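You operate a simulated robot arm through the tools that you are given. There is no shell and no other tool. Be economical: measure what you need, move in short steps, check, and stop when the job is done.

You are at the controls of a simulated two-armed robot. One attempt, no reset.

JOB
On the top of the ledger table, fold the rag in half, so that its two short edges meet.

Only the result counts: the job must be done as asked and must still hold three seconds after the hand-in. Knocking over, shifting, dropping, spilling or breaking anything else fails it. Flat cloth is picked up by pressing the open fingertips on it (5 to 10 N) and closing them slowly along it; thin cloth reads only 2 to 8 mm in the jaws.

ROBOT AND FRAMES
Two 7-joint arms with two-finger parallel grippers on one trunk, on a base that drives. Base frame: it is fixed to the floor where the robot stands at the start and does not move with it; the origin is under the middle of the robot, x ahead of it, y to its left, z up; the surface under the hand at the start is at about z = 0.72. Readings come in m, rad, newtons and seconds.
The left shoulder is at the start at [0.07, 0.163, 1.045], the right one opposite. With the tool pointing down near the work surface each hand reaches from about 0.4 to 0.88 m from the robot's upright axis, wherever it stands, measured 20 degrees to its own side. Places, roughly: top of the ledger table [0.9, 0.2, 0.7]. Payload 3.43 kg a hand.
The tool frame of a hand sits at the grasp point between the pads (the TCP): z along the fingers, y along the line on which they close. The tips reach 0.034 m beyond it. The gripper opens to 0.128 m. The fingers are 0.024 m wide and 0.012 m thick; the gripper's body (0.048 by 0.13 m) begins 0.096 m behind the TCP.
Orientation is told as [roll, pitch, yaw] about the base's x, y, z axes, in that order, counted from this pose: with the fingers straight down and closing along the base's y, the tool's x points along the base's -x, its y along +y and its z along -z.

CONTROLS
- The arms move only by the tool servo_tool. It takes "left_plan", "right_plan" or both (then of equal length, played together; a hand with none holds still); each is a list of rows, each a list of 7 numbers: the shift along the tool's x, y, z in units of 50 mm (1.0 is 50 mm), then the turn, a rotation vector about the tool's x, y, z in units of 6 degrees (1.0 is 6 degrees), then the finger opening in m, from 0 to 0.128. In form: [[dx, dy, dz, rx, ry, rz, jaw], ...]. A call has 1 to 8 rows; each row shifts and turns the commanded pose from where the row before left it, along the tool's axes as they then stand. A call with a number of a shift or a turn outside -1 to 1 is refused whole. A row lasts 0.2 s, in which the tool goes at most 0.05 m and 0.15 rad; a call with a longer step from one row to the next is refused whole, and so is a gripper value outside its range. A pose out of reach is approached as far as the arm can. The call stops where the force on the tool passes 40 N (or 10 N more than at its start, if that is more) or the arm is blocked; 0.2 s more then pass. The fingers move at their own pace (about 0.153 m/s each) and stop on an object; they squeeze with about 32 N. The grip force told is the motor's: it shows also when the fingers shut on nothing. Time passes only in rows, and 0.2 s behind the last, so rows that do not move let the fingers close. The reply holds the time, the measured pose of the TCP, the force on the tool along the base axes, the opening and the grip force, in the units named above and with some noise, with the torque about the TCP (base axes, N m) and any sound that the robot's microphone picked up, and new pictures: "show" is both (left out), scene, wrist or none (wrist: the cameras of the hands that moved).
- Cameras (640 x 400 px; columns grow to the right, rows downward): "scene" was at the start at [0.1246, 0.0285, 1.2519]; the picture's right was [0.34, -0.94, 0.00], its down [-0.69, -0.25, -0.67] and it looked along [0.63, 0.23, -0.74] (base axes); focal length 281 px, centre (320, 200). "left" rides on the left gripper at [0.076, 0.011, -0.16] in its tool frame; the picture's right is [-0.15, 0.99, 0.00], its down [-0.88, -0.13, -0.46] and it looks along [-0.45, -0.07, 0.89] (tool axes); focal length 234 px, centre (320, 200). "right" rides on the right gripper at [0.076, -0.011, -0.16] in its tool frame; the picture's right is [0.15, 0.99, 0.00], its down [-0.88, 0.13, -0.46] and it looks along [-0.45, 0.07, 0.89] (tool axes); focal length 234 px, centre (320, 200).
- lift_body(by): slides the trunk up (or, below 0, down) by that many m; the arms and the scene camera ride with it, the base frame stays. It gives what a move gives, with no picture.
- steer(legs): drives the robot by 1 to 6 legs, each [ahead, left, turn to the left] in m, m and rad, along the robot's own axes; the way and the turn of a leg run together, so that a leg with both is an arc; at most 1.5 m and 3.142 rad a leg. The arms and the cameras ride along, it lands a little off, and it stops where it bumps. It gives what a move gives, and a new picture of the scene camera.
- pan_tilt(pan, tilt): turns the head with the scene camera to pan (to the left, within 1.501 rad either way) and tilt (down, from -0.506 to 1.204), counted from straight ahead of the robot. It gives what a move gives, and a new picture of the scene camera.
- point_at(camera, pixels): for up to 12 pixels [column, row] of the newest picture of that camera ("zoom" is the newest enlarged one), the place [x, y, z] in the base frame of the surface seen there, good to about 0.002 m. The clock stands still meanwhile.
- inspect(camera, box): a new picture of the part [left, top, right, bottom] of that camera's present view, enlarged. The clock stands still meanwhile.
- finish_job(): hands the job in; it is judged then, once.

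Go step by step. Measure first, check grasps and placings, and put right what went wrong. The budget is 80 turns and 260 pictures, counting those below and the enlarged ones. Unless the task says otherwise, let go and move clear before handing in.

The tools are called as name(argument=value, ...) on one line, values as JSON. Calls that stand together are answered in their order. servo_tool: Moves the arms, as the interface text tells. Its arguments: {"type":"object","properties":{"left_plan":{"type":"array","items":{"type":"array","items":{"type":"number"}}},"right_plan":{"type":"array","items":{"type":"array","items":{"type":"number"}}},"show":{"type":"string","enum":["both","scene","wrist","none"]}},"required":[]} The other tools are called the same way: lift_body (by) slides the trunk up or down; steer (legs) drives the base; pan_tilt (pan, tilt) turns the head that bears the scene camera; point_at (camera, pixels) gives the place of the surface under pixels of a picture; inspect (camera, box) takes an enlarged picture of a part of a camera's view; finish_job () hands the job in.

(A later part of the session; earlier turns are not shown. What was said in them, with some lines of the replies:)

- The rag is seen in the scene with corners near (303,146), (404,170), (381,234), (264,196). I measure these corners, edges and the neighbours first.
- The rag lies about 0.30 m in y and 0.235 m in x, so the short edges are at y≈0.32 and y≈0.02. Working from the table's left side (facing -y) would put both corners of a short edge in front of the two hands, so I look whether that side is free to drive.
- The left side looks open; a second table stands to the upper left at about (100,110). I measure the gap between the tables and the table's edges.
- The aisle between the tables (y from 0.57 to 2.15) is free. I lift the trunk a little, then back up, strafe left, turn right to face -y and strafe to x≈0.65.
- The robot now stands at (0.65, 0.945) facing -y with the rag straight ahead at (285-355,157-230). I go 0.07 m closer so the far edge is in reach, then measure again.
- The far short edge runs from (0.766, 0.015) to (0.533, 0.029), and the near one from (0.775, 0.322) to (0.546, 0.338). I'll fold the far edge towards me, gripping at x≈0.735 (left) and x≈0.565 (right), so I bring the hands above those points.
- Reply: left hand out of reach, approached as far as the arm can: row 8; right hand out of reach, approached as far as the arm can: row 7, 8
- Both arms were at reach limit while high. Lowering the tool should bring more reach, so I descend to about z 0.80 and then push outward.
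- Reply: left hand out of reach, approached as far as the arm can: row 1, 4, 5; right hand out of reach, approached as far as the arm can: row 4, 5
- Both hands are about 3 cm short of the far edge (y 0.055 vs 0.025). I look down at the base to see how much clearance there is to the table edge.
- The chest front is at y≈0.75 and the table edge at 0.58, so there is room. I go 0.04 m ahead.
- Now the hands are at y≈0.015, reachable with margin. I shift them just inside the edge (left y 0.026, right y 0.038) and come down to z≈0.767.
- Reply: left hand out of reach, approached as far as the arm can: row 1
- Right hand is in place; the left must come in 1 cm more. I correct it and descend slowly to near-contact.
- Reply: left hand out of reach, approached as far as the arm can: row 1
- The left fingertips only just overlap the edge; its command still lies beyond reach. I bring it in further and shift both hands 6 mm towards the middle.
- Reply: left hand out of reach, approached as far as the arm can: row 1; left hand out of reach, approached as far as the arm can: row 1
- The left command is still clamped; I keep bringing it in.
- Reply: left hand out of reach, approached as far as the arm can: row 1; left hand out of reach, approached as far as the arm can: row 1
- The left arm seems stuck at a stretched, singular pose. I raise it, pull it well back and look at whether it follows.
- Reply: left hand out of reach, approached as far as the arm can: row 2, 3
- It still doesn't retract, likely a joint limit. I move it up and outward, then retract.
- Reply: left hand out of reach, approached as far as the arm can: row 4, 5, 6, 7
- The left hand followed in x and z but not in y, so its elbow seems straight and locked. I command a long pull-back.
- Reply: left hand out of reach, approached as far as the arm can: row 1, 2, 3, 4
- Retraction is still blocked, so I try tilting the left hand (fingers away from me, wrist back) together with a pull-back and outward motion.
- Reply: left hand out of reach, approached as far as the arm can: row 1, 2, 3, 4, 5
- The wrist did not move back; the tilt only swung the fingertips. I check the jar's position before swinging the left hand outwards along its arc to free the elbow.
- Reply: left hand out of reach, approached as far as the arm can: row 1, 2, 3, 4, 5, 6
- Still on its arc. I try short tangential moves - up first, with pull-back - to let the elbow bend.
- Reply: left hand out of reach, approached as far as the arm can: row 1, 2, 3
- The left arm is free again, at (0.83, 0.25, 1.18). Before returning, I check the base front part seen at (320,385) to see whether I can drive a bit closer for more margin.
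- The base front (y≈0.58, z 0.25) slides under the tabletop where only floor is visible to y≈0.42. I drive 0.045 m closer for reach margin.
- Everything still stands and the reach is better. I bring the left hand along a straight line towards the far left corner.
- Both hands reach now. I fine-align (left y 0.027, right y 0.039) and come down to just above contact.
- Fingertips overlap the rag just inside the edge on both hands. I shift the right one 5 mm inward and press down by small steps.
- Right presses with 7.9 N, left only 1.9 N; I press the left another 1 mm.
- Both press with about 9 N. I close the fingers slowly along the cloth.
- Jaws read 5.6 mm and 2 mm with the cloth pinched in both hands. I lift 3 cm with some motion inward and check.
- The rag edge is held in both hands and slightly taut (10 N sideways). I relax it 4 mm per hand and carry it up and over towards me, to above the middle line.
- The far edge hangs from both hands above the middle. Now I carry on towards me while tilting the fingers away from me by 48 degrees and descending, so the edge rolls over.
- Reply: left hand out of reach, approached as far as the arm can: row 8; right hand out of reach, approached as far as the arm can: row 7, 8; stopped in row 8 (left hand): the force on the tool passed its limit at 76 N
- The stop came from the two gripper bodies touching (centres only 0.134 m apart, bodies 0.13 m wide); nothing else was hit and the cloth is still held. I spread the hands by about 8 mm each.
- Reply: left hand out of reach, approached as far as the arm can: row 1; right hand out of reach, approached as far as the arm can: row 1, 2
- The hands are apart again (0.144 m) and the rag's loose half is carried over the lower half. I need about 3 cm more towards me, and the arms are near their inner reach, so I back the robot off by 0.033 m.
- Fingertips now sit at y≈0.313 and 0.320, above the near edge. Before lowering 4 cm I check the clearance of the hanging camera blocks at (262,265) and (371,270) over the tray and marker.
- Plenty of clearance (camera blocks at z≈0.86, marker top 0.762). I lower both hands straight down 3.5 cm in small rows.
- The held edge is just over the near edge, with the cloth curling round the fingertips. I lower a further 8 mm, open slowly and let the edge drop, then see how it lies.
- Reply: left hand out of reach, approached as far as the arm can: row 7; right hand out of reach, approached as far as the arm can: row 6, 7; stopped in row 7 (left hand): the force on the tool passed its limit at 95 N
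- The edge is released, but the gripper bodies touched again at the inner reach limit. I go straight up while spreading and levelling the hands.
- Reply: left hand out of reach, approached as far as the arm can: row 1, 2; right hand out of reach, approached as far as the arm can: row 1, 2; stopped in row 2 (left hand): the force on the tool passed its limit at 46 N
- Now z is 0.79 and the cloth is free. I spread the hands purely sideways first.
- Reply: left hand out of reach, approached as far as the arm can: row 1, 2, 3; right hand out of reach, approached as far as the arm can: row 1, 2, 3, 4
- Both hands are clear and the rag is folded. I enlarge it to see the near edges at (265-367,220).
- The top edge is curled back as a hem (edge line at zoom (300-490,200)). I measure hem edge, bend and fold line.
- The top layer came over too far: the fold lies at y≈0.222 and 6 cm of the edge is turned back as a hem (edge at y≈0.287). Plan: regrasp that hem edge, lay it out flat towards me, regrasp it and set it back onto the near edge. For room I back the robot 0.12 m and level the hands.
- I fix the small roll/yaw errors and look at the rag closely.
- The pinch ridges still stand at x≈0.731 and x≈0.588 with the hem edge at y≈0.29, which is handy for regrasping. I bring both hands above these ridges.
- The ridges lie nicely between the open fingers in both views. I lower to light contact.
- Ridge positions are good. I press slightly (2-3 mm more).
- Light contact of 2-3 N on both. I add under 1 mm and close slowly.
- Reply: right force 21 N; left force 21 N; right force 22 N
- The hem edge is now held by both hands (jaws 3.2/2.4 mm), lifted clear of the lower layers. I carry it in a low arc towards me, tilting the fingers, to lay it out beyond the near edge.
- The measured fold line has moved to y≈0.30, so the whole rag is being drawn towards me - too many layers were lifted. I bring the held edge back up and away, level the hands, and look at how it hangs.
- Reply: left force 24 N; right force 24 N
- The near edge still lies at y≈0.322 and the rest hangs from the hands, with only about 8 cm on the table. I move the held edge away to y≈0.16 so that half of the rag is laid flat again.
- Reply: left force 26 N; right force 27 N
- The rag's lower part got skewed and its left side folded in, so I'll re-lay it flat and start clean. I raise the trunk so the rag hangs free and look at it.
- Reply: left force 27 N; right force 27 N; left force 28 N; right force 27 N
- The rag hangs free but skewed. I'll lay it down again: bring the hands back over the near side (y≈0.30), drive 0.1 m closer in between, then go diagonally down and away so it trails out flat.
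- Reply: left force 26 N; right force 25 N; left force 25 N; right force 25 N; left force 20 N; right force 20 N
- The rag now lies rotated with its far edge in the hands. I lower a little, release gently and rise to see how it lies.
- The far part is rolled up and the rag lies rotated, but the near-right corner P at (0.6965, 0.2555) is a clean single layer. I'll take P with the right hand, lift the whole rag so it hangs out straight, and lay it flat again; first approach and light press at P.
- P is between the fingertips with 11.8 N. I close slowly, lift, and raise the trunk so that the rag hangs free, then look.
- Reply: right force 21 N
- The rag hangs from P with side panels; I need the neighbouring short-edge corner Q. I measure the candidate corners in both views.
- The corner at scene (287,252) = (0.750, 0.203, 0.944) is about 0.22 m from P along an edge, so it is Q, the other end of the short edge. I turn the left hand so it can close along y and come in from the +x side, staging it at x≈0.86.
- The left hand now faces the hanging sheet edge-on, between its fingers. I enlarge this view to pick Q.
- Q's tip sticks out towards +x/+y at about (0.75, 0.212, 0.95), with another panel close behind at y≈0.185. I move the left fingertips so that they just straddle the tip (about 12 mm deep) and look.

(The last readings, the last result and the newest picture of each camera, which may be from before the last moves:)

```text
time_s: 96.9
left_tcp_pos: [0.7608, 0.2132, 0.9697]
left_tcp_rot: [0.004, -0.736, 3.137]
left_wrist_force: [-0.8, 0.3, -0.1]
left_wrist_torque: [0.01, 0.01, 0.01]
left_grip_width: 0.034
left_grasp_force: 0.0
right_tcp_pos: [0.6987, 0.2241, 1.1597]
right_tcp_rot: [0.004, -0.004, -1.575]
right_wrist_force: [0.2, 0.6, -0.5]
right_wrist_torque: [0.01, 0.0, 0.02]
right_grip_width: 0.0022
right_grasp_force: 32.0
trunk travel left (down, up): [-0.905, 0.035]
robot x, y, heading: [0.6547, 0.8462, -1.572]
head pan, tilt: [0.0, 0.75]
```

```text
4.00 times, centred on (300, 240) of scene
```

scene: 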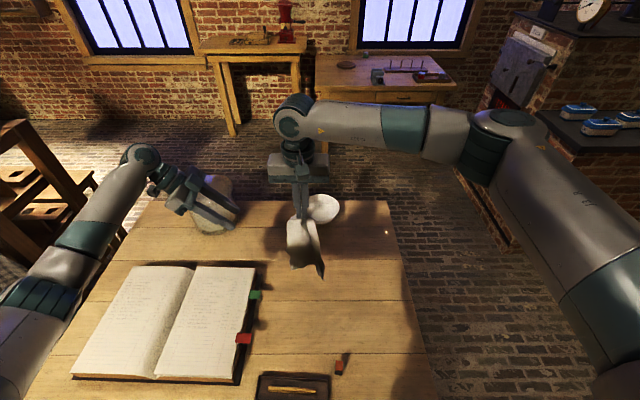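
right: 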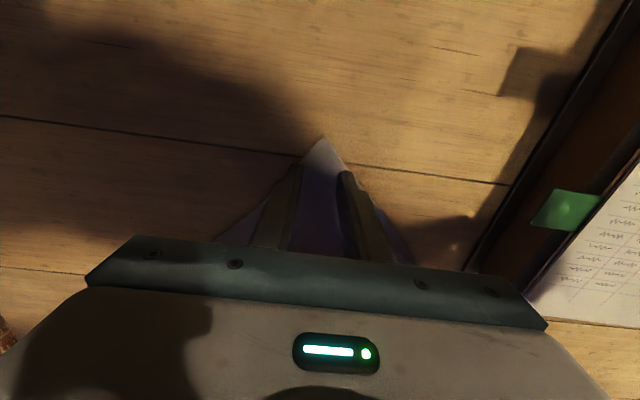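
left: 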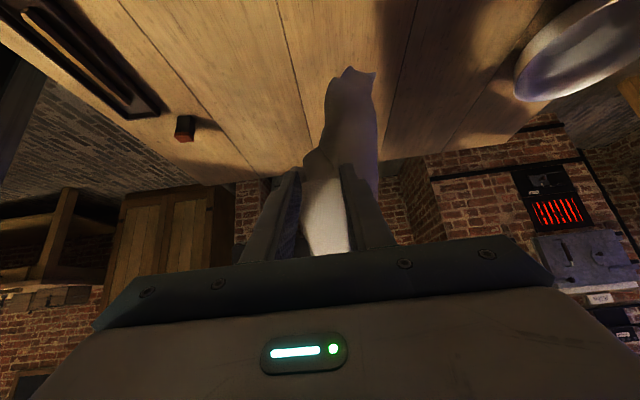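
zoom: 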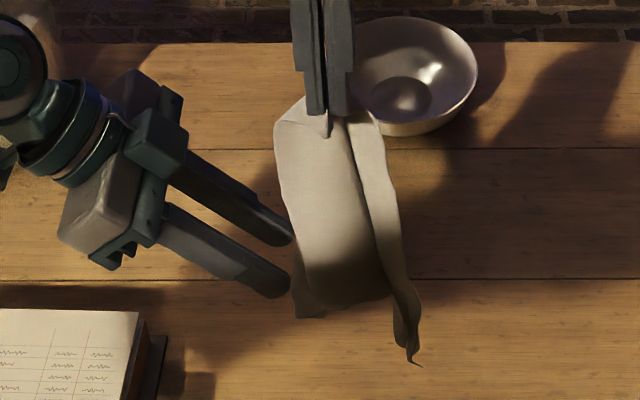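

Only the front (bright) panel lies between the left fingertips; the rear panel is outside the right finger. I advance 14 mm and close.

servo_tool(left_plan=[[0, 0, 0.28, 0, 0, 0, 0.034], [0, 0, 0, 0, 0, 0, 0.02], [0, 0, 0, 0, 0, 0, 0.01], [0, 0, 0, 0, 0, 0, 0], [0, 0, 0, 0, 0, 0, 0]], show="none")

servo_tool(left_plan=[[0, 0, -0.6, 0, 0, 0, 0], [0.2, 0, -0.7, 0, 0, 0, 0], [0, 0, -0.6, 0, 0, 0, 0], [0, 0, 0, 0, 0, 0, 0]], show="both")

inspect(camera="scene", box=[230, 190, 350, 290])

```text
time_s: 98.1
left_tcp_pos: [0.7509, 0.2126, 0.9602]
left_tcp_rot: [0.001, -0.737, 3.139]
left_wrist_force: [-0.1, 0.6, 0.4]
left_wrist_torque: [-0.01, -0.02, 0.0]
left_grip_width: 0.0
left_grasp_force: 31.7
right_tcp_pos: [0.6984, 0.224, 1.1597]
right_tcp_rot: [0.004, -0.003, -1.574]
right_wrist_force: [0.1, 0.0, -0.1]
right_wrist_torque: [-0.01, 0.03, 0.0]
right_grip_width: 0.0023
right_grasp_force: 31.5
trunk travel left (down, up): [-0.905, 0.035]
robot x, y, heading: [0.6534, 0.8439, -1.575]
head pan, tilt: [0.0, 0.75]
```

```text
time_s: 99.1
left_tcp_pos: [0.8229, 0.2126, 1.0235]
left_tcp_rot: [0.003, -0.736, 3.139]
left_wrist_force: [-0.2, 0.8, -0.5]
left_wrist_torque: [0.02, 0.0, 0.05]
left_grip_width: 0.0001
left_grasp_force: 32.0
right_tcp_pos: [0.6966, 0.224, 1.1595]
right_tcp_rot: [0.003, -0.002, -1.574]
right_wrist_force: [1.0, 0.2, 0.6]
right_wrist_torque: [0.02, 0.02, 0.0]
right_grip_width: 0.0023
right_grasp_force: 32.1
trunk travel left (down, up): [-0.905, 0.035]
robot x, y, heading: [0.6594, 0.8499, -1.576]
head pan, tilt: [0.0, 0.75]
```

scene: 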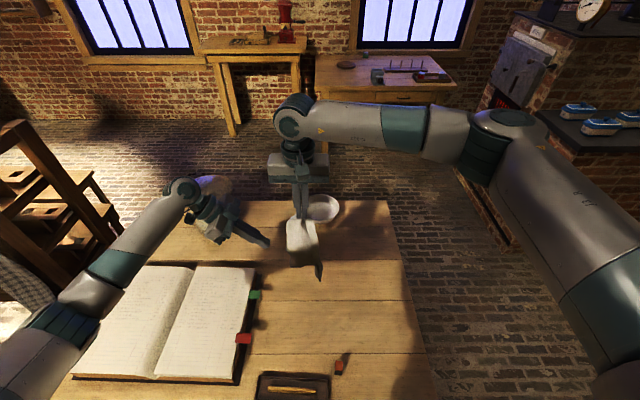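
left: 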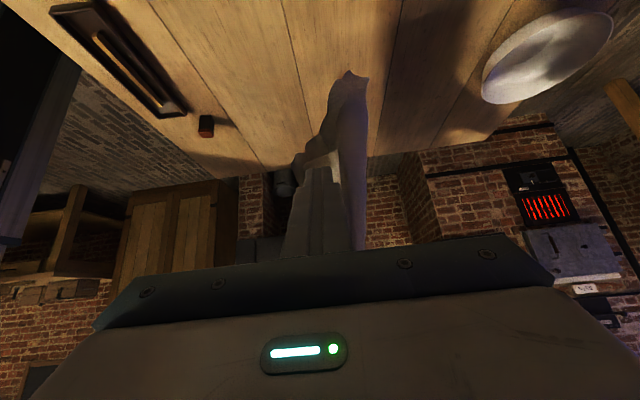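

```text
4.00 times, centred on (290, 240) of scene
```

zoom: 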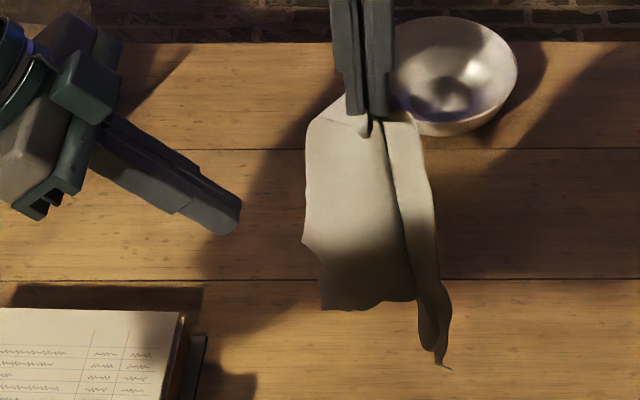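

I missed: the panel was a bit further in. I re-measure Q (zoom (303,240) → scene (286,250)) and its surroundings precisely.

point_at(camera="zoom", pixels=[[305, 238], [312, 238], [325, 240], [345, 240], [308, 215], [320, 215], [318, 255], [325, 265], [325, 300], [330, 225]])

point_at(camera="left", pixels=[[322, 150], [330, 160], [340, 150], [350, 120], [318, 162], [355, 180], [350, 210]])

inspect(camera="left", box=[260, 60, 400, 220])

```text
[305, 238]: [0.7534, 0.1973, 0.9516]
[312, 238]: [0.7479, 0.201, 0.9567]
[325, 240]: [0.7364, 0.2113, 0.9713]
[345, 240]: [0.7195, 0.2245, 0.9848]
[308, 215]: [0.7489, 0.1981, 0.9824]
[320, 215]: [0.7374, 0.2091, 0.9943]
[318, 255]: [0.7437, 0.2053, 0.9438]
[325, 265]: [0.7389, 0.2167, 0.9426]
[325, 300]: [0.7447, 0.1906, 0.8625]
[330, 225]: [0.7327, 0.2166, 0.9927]
```

```text
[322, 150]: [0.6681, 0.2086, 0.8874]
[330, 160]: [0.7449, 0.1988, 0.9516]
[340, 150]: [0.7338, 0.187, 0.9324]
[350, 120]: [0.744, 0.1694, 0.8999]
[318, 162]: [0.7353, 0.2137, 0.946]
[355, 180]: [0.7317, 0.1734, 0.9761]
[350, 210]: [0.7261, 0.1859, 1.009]
```

```text
2.50 times, centred on (330, 140) of left
```

zoom: 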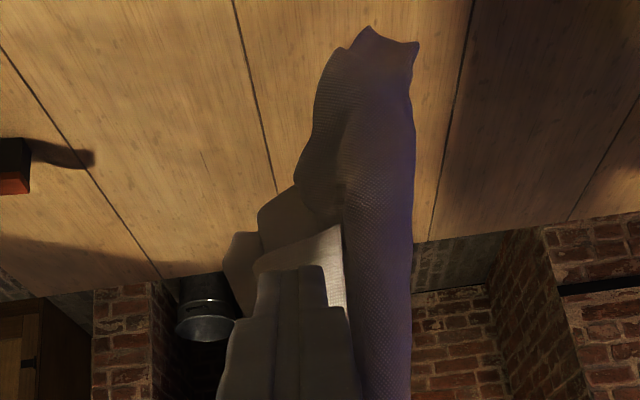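

Q is at (0.753, 0.197, 0.952) and its panel runs up and inward from there; my fingers had passed just below it. I retry 2 cm higher with a wider opening, close slowly and pull gently.

servo_tool(left_plan=[[-0.35, 0.13, 0, 0, 0, 0, 0.046], [0, 0, 0.8, 0, 0, 0, 0.046], [0, 0, 0.75, 0, 0, 0, 0.046], [0, 0, 0, 0, 0, 0, 0.035], [0, 0, 0, 0, 0, 0, 0.024], [0, 0, 0, 0, 0, 0, 0.012], [0, 0, 0, 0, 0, 0, 0.0], [0, 0, 0, 0, 0, 0, 0]], show="none")

servo_tool(left_plan=[[0, 0, -0.4, 0, 0, 0, 0], [0, 0, -0.6, 0, 0, 0, 0], [0, 0, -0.6, 0, 0, 0, 0], [0, 0, 0, 0, 0, 0, 0]], show="none")

inspect(camera="scene", box=[230, 190, 350, 290])

```text
time_s: 100.9
left_tcp_pos: [0.7579, 0.2075, 0.9789]
left_tcp_rot: [0.001, -0.737, 3.138]
left_wrist_force: [0.4, -0.1, -0.4]
left_wrist_torque: [0.0, -0.01, 0.0]
left_grip_width: 0.0022
left_grasp_force: 32.0
right_tcp_pos: [0.6984, 0.2241, 1.1599]
right_tcp_rot: [0.002, -0.004, -1.574]
right_wrist_force: [-0.3, -0.8, 0.5]
right_wrist_torque: [0.02, 0.0, -0.01]
right_grip_width: 0.0021
right_grasp_force: 31.9
trunk travel left (down, up): [-0.905, 0.035]
robot x, y, heading: [0.6563, 0.8464, -1.577]
head pan, tilt: [0.0, 0.75]
```

```text
time_s: 101.9
left_tcp_pos: [0.8119, 0.2057, 1.0375]
left_tcp_rot: [0.002, -0.736, 3.137]
left_wrist_force: [-0.2, -0.2, -0.1]
left_wrist_torque: [0.0, -0.01, 0.02]
left_grip_width: 0.0021
left_grasp_force: 31.9
right_tcp_pos: [0.6971, 0.2241, 1.1593]
right_tcp_rot: [0.004, -0.004, -1.574]
right_wrist_force: [-0.4, -0.4, -0.4]
right_wrist_torque: [0.03, 0.01, 0.02]
right_grip_width: 0.0021
right_grasp_force: 31.9
trunk travel left (down, up): [-0.905, 0.035]
robot x, y, heading: [0.6567, 0.8472, -1.578]
head pan, tilt: [0.0, 0.75]
```

```text
4.00 times, centred on (290, 240) of scene
```

zoom: 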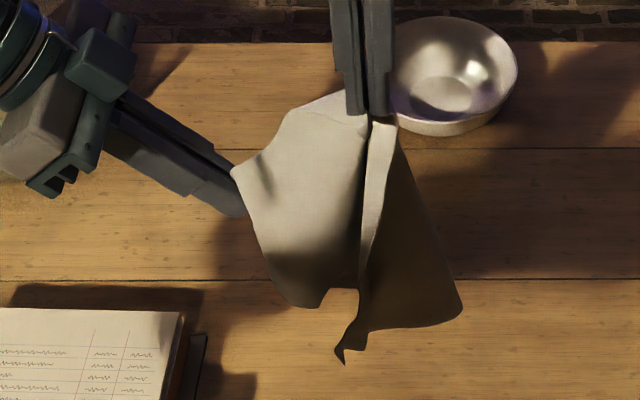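

Q is held now (2.1 mm) and the short edge P-Q spans the two hands. I raise Q to P's height, spread to about 0.175 m, and shift both hands 0.19 m to -x, away from the book.

servo_tool(left_plan=[[-0.07, -0.09, -0.705, 0, 0, 0, 0], [-0.07, -0.09, -0.705, 0, 0, 0, 0], [-0.07, -0.09, -0.705, 0, 0, 0, 0], [-0.07, -0.09, -0.705, 0, 0, 0, 0], [0, 0, 0, 0, 0, 0, 0]], show="none")

servo_tool(left_plan=[[-0.557, 0, 0.505, 0, 0, 0, 0], [-0.557, 0, 0.505, 0, 0, 0, 0], [-0.557, 0, 0.505, 0, 0, 0, 0], [-0.557, 0, 0.505, 0, 0, 0, 0], [-0.557, 0, 0.505, 0, 0, 0, 0], [0, 0, 0, 0, 0, 0, 0]], right_plan=[[0, -0.752, 0, 0, 0, 0, 0], [0, -0.752, 0, 0, 0, 0, 0], [0, -0.752, 0, 0, 0, 0, 0], [0, -0.752, 0, 0, 0, 0, 0], [0, -0.752, 0, 0, 0, 0, 0], [0, 0, 0, 0, 0, 0, 0]], show="scene")

inspect(camera="scene", box=[260, 180, 420, 310])

```text
time_s: 103.1
left_tcp_pos: [0.8935, 0.2241, 1.151]
left_tcp_rot: [0.002, -0.737, 3.138]
left_wrist_force: [-4.5, -0.7, -0.9]
left_wrist_torque: [-0.02, 0.02, 0.03]
left_grip_width: 0.0019
left_grasp_force: 32.5
right_tcp_pos: [0.6984, 0.2234, 1.1597]
right_tcp_rot: [0.003, -0.004, -1.574]
right_wrist_force: [4.9, -0.1, 0.2]
right_wrist_torque: [0.01, -0.16, 0.06]
right_grip_width: 0.002
right_grasp_force: 32.4
trunk travel left (down, up): [-0.905, 0.035]
robot x, y, heading: [0.6532, 0.8472, -1.576]
head pan, tilt: [0.0, 0.75]
```

```text
time_s: 104.5
left_tcp_pos: [0.7095, 0.2246, 1.149]
left_tcp_rot: [0.002, -0.739, 3.137]
left_wrist_force: [-4.1, -0.9, -0.9]
left_wrist_torque: [-0.02, 0.01, 0.01]
left_grip_width: 0.0018
left_grasp_force: 32.3
right_tcp_pos: [0.5106, 0.2247, 1.157]
right_tcp_rot: [0.001, -0.005, -1.574]
right_wrist_force: [4.6, 0.4, 0.7]
right_wrist_torque: [0.02, -0.14, 0.12]
right_grip_width: 0.0019
right_grasp_force: 31.7
trunk travel left (down, up): [-0.905, 0.035]
robot x, y, heading: [0.6543, 0.8443, -1.581]
head pan, tilt: [0.0, 0.75]
```

scene: 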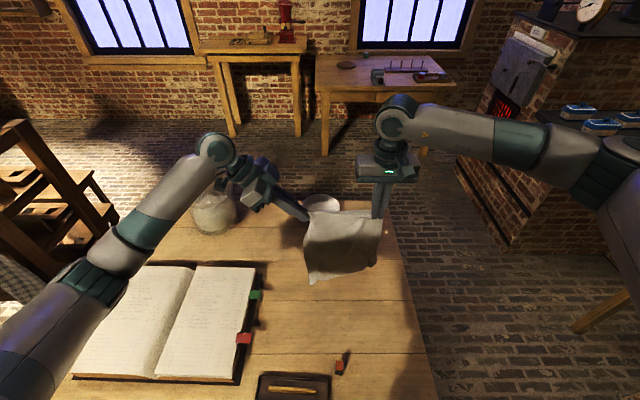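

```text
3.08 times, centred on (340, 245) of scene
```

zoom: 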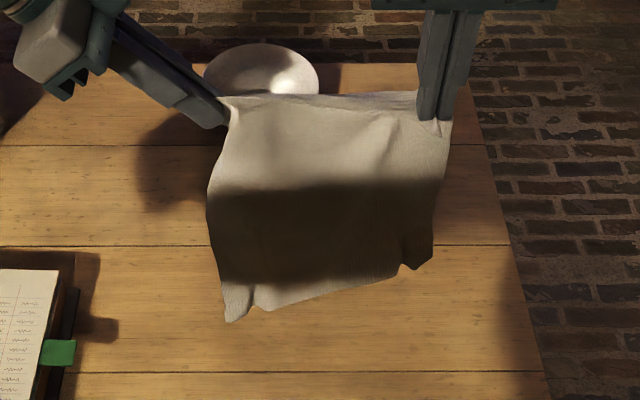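

The rag now hangs spread out from its short edge P-Q between both hands. I measure its lower corners, then move 0.08 m towards me and lower the trunk so the free short edge comes just above the table.

point_at(camera="zoom", pixels=[[230, 315], [248, 295], [262, 305], [330, 290], [395, 270], [415, 265], [428, 255], [212, 220], [440, 180], [330, 200]])

servo_tool(left_plan=[[0, -0.8, 0, 0, 0, 0, 0], [0, -0.8, 0, 0, 0, 0, 0], [0, 0, 0, 0, 0, 0, 0]], right_plan=[[0.8, 0, 0, 0, 0, 0, 0], [0.8, 0, 0, 0, 0, 0, 0], [0, 0, 0, 0, 0, 0, 0]], show="none")

lift_body(by=-0.09)

inspect(camera="scene", box=[260, 180, 440, 330])

point_at(camera="scene", pixels=[[340, 280], [330, 300], [360, 280], [380, 275]])

```text
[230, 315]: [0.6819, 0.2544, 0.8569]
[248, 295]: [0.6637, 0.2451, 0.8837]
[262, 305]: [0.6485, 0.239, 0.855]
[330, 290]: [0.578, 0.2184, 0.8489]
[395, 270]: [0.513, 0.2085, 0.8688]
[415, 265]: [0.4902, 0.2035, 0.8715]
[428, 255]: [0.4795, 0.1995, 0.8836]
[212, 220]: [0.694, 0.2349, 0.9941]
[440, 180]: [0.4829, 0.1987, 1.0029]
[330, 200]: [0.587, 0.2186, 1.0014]
```

```text
time_s: 105.3
left_tcp_pos: [0.7067, 0.3029, 1.151]
left_tcp_rot: [-0.002, -0.737, 3.14]
left_wrist_force: [-5.3, -1.1, -1.0]
left_wrist_torque: [0.04, 0.02, 0.0]
left_grip_width: 0.0019
left_grasp_force: 32.2
right_tcp_pos: [0.5093, 0.3024, 1.1573]
right_tcp_rot: [0.002, -0.002, -1.574]
right_wrist_force: [5.0, 1.0, 0.6]
right_wrist_torque: [0.08, -0.18, 0.06]
right_grip_width: 0.0026
right_grasp_force: 32.1
trunk travel left (down, up): [-0.905, 0.035]
robot x, y, heading: [0.6602, 0.8458, -1.572]
head pan, tilt: [0.0, 0.75]
```

```text
time_s: 106.6
left_tcp_pos: [0.7062, 0.3055, 1.061]
left_tcp_rot: [0.002, -0.736, 3.139]
left_wrist_force: [-4.1, -0.3, -1.5]
left_wrist_torque: [-0.02, 0.0, 0.0]
left_grip_width: 0.002
left_grasp_force: 32.1
right_tcp_pos: [0.5099, 0.3042, 1.0676]
right_tcp_rot: [0.005, -0.003, -1.573]
right_wrist_force: [5.0, 1.2, 0.0]
right_wrist_torque: [0.02, -0.14, 0.09]
right_grip_width: 0.0023
right_grasp_force: 32.1
trunk travel left (down, up): [-0.815, 0.125]
robot x, y, heading: [0.6569, 0.8459, -1.576]
head pan, tilt: [0.0, 0.75]
```

```text
2.67 times, centred on (350, 255) of scene
```

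zoom: 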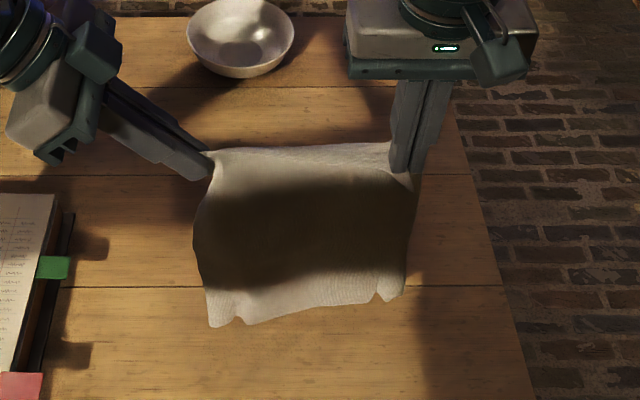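

```text
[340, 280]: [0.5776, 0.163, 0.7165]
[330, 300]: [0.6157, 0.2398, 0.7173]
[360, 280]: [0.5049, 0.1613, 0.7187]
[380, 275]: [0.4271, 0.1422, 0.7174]
```

The rag hangs about 0.28 m with its free short edge just above the table at y≈0.28-0.33. I now lower and move away together so the lower half is laid flat, then measure the free edge's corners.

servo_tool(left_plan=[[0.269, 0.2, 0.296, 0, 0, 0, 0], [0.269, 0.4, 0.296, 0, 0, 0, 0], [0.269, 0.4, 0.296, 0, 0, 0, 0], [0.269, 0.4, 0.296, 0, 0, 0, 0], [0.269, 0.4, 0.296, 0, 0, 0, 0], [0.269, 0.4, 0.296, 0, 0, 0, 0], [0.269, 0.4, 0.296, 0, 0, 0, 0], [0.269, 0.4, 0.296, 0, 0, 0, 0]], right_plan=[[-0.2, 0, 0.4, 0, 0, 0, 0], [-0.4, 0, 0.4, 0, 0, 0, 0], [-0.4, 0, 0.4, 0, 0, 0, 0], [-0.4, 0, 0.4, 0, 0, 0, 0], [-0.4, 0, 0.4, 0, 0, 0, 0], [-0.4, 0, 0.4, 0, 0, 0, 0], [-0.4, 0, 0.4, 0, 0, 0, 0], [-0.4, 0, 0.4, 0, 0, 0, 0]], show="scene")

inspect(camera="scene", box=[260, 180, 440, 330])

```text
time_s: 108.4
left_tcp_pos: [0.7075, 0.1537, 0.8981]
left_tcp_rot: [-0.002, -0.736, 3.138]
left_wrist_force: [-5.2, 1.1, -0.4]
left_wrist_torque: [0.02, 0.04, 0.04]
left_grip_width: 0.0019
left_grasp_force: 31.8
right_tcp_pos: [0.5108, 0.1538, 0.9069]
right_tcp_rot: [0.004, -0.002, -1.574]
right_wrist_force: [3.5, 0.4, 0.5]
right_wrist_torque: [0.02, -0.16, 0.08]
right_grip_width: 0.0023
right_grasp_force: 31.9
trunk travel left (down, up): [-0.815, 0.125]
robot x, y, heading: [0.657, 0.848, -1.577]
head pan, tilt: [0.0, 0.75]
```

scene: 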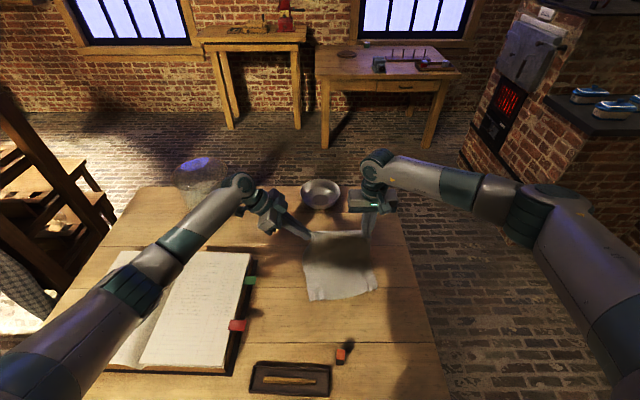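

```text
2.67 times, centred on (350, 255) of scene
```

zoom: 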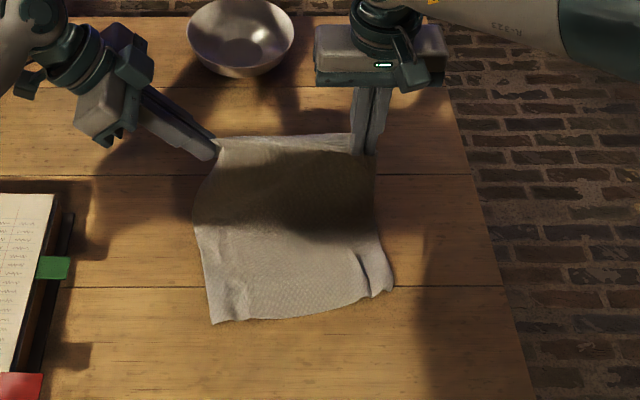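

point_at(camera="zoom", pixels=[[214, 318], [240, 316], [300, 312], [350, 300], [375, 293], [390, 288], [205, 260], [378, 235], [290, 250], [290, 220], [290, 190], [200, 215]])

```text
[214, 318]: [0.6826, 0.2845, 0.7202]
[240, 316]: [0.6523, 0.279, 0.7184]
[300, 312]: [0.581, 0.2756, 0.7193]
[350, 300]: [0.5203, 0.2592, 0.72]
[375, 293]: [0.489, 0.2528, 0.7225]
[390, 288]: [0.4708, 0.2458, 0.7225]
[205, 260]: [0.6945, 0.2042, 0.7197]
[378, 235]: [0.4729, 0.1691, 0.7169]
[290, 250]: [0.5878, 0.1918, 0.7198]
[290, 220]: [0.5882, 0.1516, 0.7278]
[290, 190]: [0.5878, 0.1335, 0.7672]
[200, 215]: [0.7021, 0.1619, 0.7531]
```

The free short edge lies from (0.683, 0.285) to (0.470, 0.246). I first dip slightly away to lay more of the lower half, then carry P and Q over in an arc so they land on those corners (right tip to (0.497, 0.227), left tip to (0.669, 0.268)).

servo_tool(left_plan=[[0.269, 0.4, 0.296, 0, 0, 0, 0], [0.269, 0.4, 0.296, 0, 0, 0, 0], [0, 0, 0, 0, 0, 0, 0]], right_plan=[[-0.4, 0, 0.4, 0, 0, 0, 0], [-0.4, 0, 0.4, 0, 0, 0, 0], [0, 0, 0, 0, 0, 0, 0]], show="none")

servo_tool(left_plan=[[-0.033, -0.44, 0.03, 0, 0, 0, 0], [0.034, -0.44, 0.104, 0, 0, 0, 0], [0.101, -0.44, 0.178, 0, 0, 0, 0], [0.169, -0.44, 0.252, 0, 0, 0, 0], [0.236, -0.44, 0.326, 0, 0, 0, 0], [0.29, -0.44, 0.386, 0, 0, 0, 0], [0.29, -0.44, 0.386, 0, 0, 0, 0], [0, 0, 0, 0, 0, 0, 0]], right_plan=[[0.322, -0.04, 0, 0, 0, 0, 0], [0.322, -0.04, 0.1, 0, 0, 0, 0], [0.322, -0.04, 0.2, 0, 0, 0, 0], [0.322, -0.04, 0.3, 0, 0, 0, 0], [0.322, -0.04, 0.4, 0, 0, 0, 0], [0.322, -0.04, 0.48, 0, 0, 0, 0], [0.322, -0.04, 0.48, 0, 0, 0, 0], [0, 0, 0, 0, 0, 0, 0]], show="scene")

inspect(camera="scene", box=[270, 200, 430, 320])

inspect(camera="right", box=[200, 60, 600, 260])

```text
time_s: 109.2
left_tcp_pos: [0.7068, 0.1167, 0.8619]
left_tcp_rot: [0.004, -0.736, 3.137]
left_wrist_force: [-3.9, 0.2, -0.7]
left_wrist_torque: [-0.04, -0.02, 0.02]
left_grip_width: 0.0018
left_grasp_force: 32.2
right_tcp_pos: [0.5103, 0.1133, 0.8699]
right_tcp_rot: [0.003, -0.005, -1.574]
right_wrist_force: [4.8, 0.5, -0.4]
right_wrist_torque: [-0.05, -0.12, 0.07]
right_grip_width: 0.0021
right_grasp_force: 31.5
trunk travel left (down, up): [-0.815, 0.125]
robot x, y, heading: [0.653, 0.8467, -1.572]
head pan, tilt: [0.0, 0.75]
```

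```text
time_s: 111.0
left_tcp_pos: [0.6925, 0.2701, 0.7626]
left_tcp_rot: [0.001, -0.736, 3.138]
left_wrist_force: [-10.4, -4.0, -0.8]
left_wrist_torque: [-0.01, 0.04, 0.12]
left_grip_width: 0.0021
left_grasp_force: 32.5
right_tcp_pos: [0.4962, 0.2261, 0.7706]
right_tcp_rot: [0.002, -0.003, -1.575]
right_wrist_force: [9.5, 3.6, 1.8]
right_wrist_torque: [0.12, -0.32, 0.19]
right_grip_width: 0.0024
right_grasp_force: 32.0
trunk travel left (down, up): [-0.815, 0.125]
robot x, y, heading: [0.6547, 0.8422, -1.576]
head pan, tilt: [0.0, 0.75]
```

scene: 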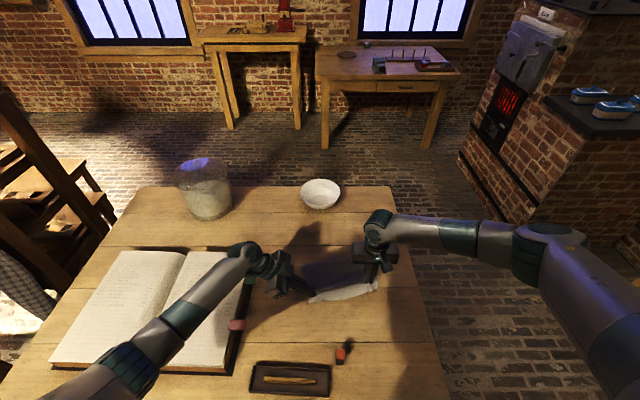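

```text
3.33 times, centred on (350, 260) of scene
```

zoom: 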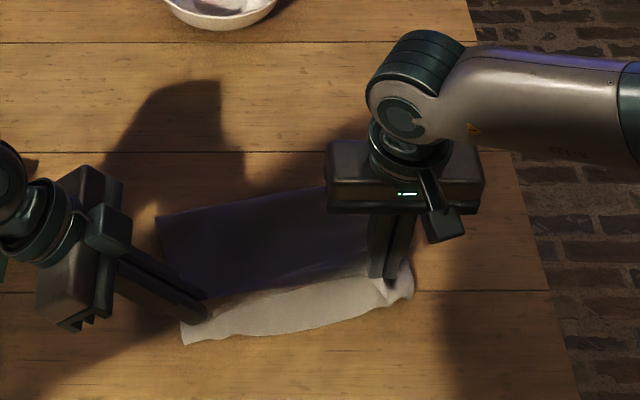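

```text
1.60 times, centred on (400, 160) of right
5 turns are left
```

zoom: 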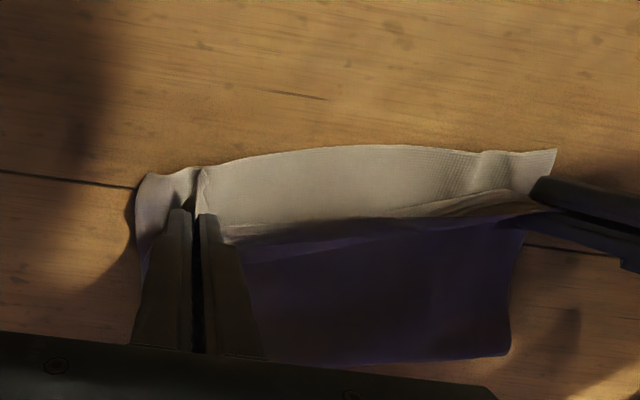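

The top layer is laid over; a light strip shows beyond the held line in the right zoom (rows 150-235). I measure whether that is the lower layer's edge or the flap of the upper one.

point_at(camera="zoom", pixels=[[300, 153], [300, 180], [300, 205], [300, 222], [300, 232], [300, 245], [300, 270], [450, 155], [450, 195], [450, 212], [450, 235], [155, 180]])

```text
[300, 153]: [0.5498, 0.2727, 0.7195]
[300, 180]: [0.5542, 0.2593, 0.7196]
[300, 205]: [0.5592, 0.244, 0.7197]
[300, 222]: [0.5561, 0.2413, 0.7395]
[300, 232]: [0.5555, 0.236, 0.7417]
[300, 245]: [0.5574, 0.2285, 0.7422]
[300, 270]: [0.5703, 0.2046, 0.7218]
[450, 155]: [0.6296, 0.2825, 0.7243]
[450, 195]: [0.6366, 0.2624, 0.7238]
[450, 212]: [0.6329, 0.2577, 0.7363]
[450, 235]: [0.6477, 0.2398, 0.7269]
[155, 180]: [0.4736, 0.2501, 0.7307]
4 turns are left
```

Readings show the lower edge at y≈0.273/0.283 and the upper edge following the pinch line at y≈0.242/0.258, so it is about 27 mm short. I move both hands 27 mm further towards me, lower a few mm, open slowly, withdraw and look.

servo_tool(left_plan=[[0, -0.27, 0, 0, 0, 0, 0], [0, -0.27, 0, 0, 0, 0, 0], [0.06, 0, 0.07, 0, 0, 0, 0], [0, 0, 0, 0, 0, 0, 0], [0, 0, 0, 0, 0, 0, 0.006], [0, 0, 0, 0, 0, 0, 0.012], [0, 0, 0, 0, 0, 0, 0.02], [0, 0, 0, 0, 0, 0, 0.024]], right_plan=[[0.27, -0.02, 0, 0, 0, 0, 0], [0.27, -0.02, 0, 0, 0, 0, 0], [0, 0, 0.12, 0, 0, 0, 0], [0, 0, 0, 0, 0, 0, 0], [0, 0, 0, 0, 0, 0, 0.006], [0, 0, 0, 0, 0, 0, 0.012], [0, 0, 0, 0, 0, 0, 0.02], [0, 0, 0, 0, 0, 0, 0.024]], show="none")

servo_tool(left_plan=[[0, 0, -0.2, 0, 0, 0, 0.024], [0, 0, -0.4, 0, 0, 0, 0.024], [0, 0, -0.8, 0, 0, 0, 0.024], [0, 0, -0.9, 0, 0, 0, 0.024], [0, 0, -0.9, 0, 0, 0, 0.024], [0, 0, -0.9, 0, 0, 0, 0.024], [0, 0, 0, 0, 0, 0, 0.024]], right_plan=[[0, 0, -0.2, 0, 0, 0, 0.024], [0, 0, -0.4, 0, 0, 0, 0.024], [0, 0, -0.8, 0, 0, 0, 0.024], [0, -0.5, -0.8, 0, 0, 0, 0.024], [0, -0.5, -0.8, 0, 0, 0, 0.024], [0, -0.5, -0.8, 0, 0, 0, 0.024], [0, 0, 0, 0, 0, 0, 0.024]], show="scene")

inspect(camera="scene", box=[280, 220, 400, 310])

point_at(camera="zoom", pixels=[[200, 300], [320, 290], [440, 260], [200, 200], [320, 200], [440, 200], [320, 260], [320, 320], [240, 330], [400, 300]])

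```text
time_s: 112.8
left_tcp_pos: [0.6917, 0.2959, 0.7577]
left_tcp_rot: [0.002, -0.736, 3.138]
left_wrist_force: [0.8, 0.3, -0.4]
left_wrist_torque: [-0.01, 0.01, -0.04]
left_grip_width: 0.0241
left_grasp_force: 0.0
right_tcp_pos: [0.4939, 0.2515, 0.7632]
right_tcp_rot: [0.003, -0.004, -1.575]
right_wrist_force: [0.1, -0.5, -0.8]
right_wrist_torque: [0.01, 0.02, -0.02]
right_grip_width: 0.0241
right_grasp_force: 0.1
trunk travel left (down, up): [-0.815, 0.125]
robot x, y, heading: [0.6561, 0.844, -1.572]
head pan, tilt: [0.0, 0.75]
```

```text
time_s: 114.4
left_tcp_pos: [0.8297, 0.2944, 0.9091]
left_tcp_rot: [0.0, -0.738, 3.138]
left_wrist_force: [0.0, -0.6, -0.4]
left_wrist_torque: [0.02, 0.01, -0.04]
left_grip_width: 0.0242
left_grasp_force: 0.0
right_tcp_pos: [0.4167, 0.2545, 0.9531]
right_tcp_rot: [0.004, -0.004, -1.574]
right_wrist_force: [0.5, -0.5, 0.0]
right_wrist_torque: [0.0, -0.02, 0.0]
right_grip_width: 0.0238
right_grasp_force: 0.0
trunk travel left (down, up): [-0.815, 0.125]
robot x, y, heading: [0.6533, 0.8443, -1.576]
head pan, tilt: [0.0, 0.75]
```

scene: 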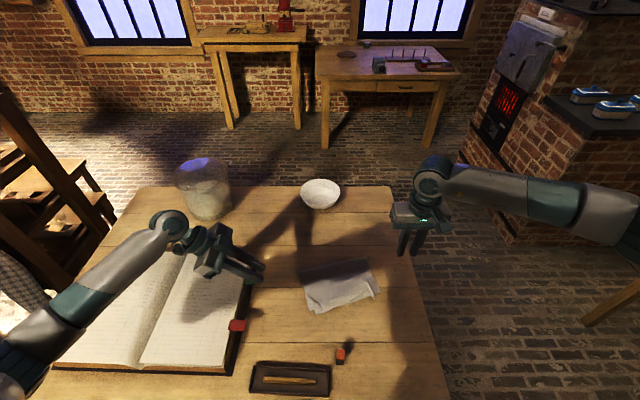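

```text
4.44 times, centred on (340, 265) of scene
```

zoom: 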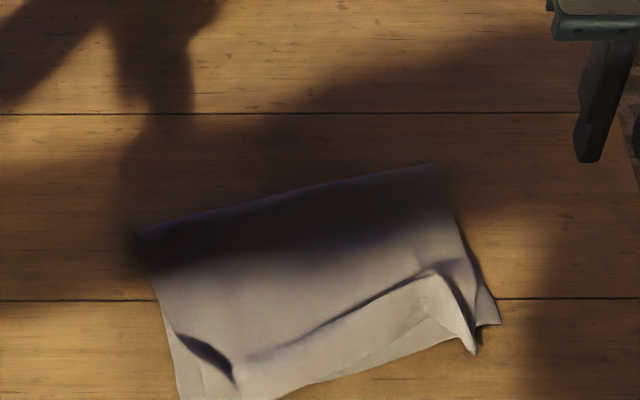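

```text
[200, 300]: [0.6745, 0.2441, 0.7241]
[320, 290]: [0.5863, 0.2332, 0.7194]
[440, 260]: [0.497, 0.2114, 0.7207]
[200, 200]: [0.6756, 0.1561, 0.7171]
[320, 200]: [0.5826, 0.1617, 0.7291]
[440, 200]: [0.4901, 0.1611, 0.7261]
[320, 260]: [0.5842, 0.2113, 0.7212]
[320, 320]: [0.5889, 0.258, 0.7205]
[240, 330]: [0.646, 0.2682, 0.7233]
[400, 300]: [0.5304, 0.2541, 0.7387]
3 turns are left
```

The rag lies folded with both short edges at the near side and both hands clear. I check the near edges closely.

inspect(camera="scene", box=[295, 260, 391, 320])

point_at(camera="zoom", pixels=[[85, 340], [170, 335], [260, 310], [350, 280], [440, 262], [500, 250], [555, 225], [525, 250], [300, 270], [400, 245]])

```text
6.67 times, centred on (343, 290) of scene
```

zoom: 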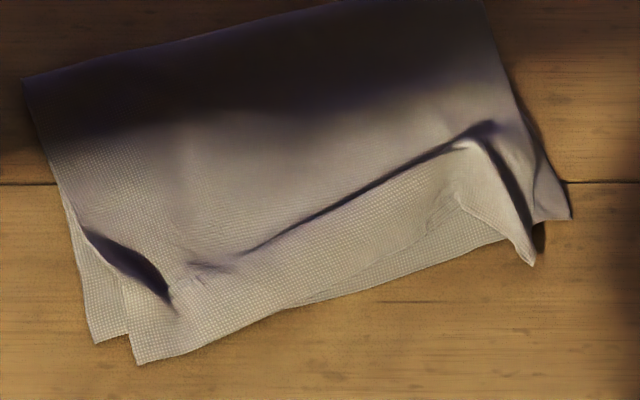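

```text
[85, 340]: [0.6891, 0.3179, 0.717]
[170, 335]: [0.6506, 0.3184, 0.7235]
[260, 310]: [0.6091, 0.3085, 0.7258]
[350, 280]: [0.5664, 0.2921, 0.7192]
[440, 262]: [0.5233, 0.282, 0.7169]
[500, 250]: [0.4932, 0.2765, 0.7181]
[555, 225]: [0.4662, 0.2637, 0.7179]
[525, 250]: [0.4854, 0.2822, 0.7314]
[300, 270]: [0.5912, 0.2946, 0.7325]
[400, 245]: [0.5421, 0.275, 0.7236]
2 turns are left
```

The fold holds: the fold line is at the far side and the upper short edge lies on the lower one within about 1–2 cm along its length. Both hands are clear and nothing else has moved, so I hand in.

finish_job()

```text
The job is handed in.
```

I folded the rag in half on the ledger table and handed the job in. Its two short edges meet to within about 1–2 cm, not exactly. Small ridges are left in the top layer where the fingers held it, one near each end of that edge.

The first fold went wrong, so I lifted the rag, shook it out and folded it again. It now lies a little to one side of where it started and turned by about 10 degrees. Both hands are clear. In the last pictures the bowl, jar, book, tray and marker all look in place, but I did not re-measure them.
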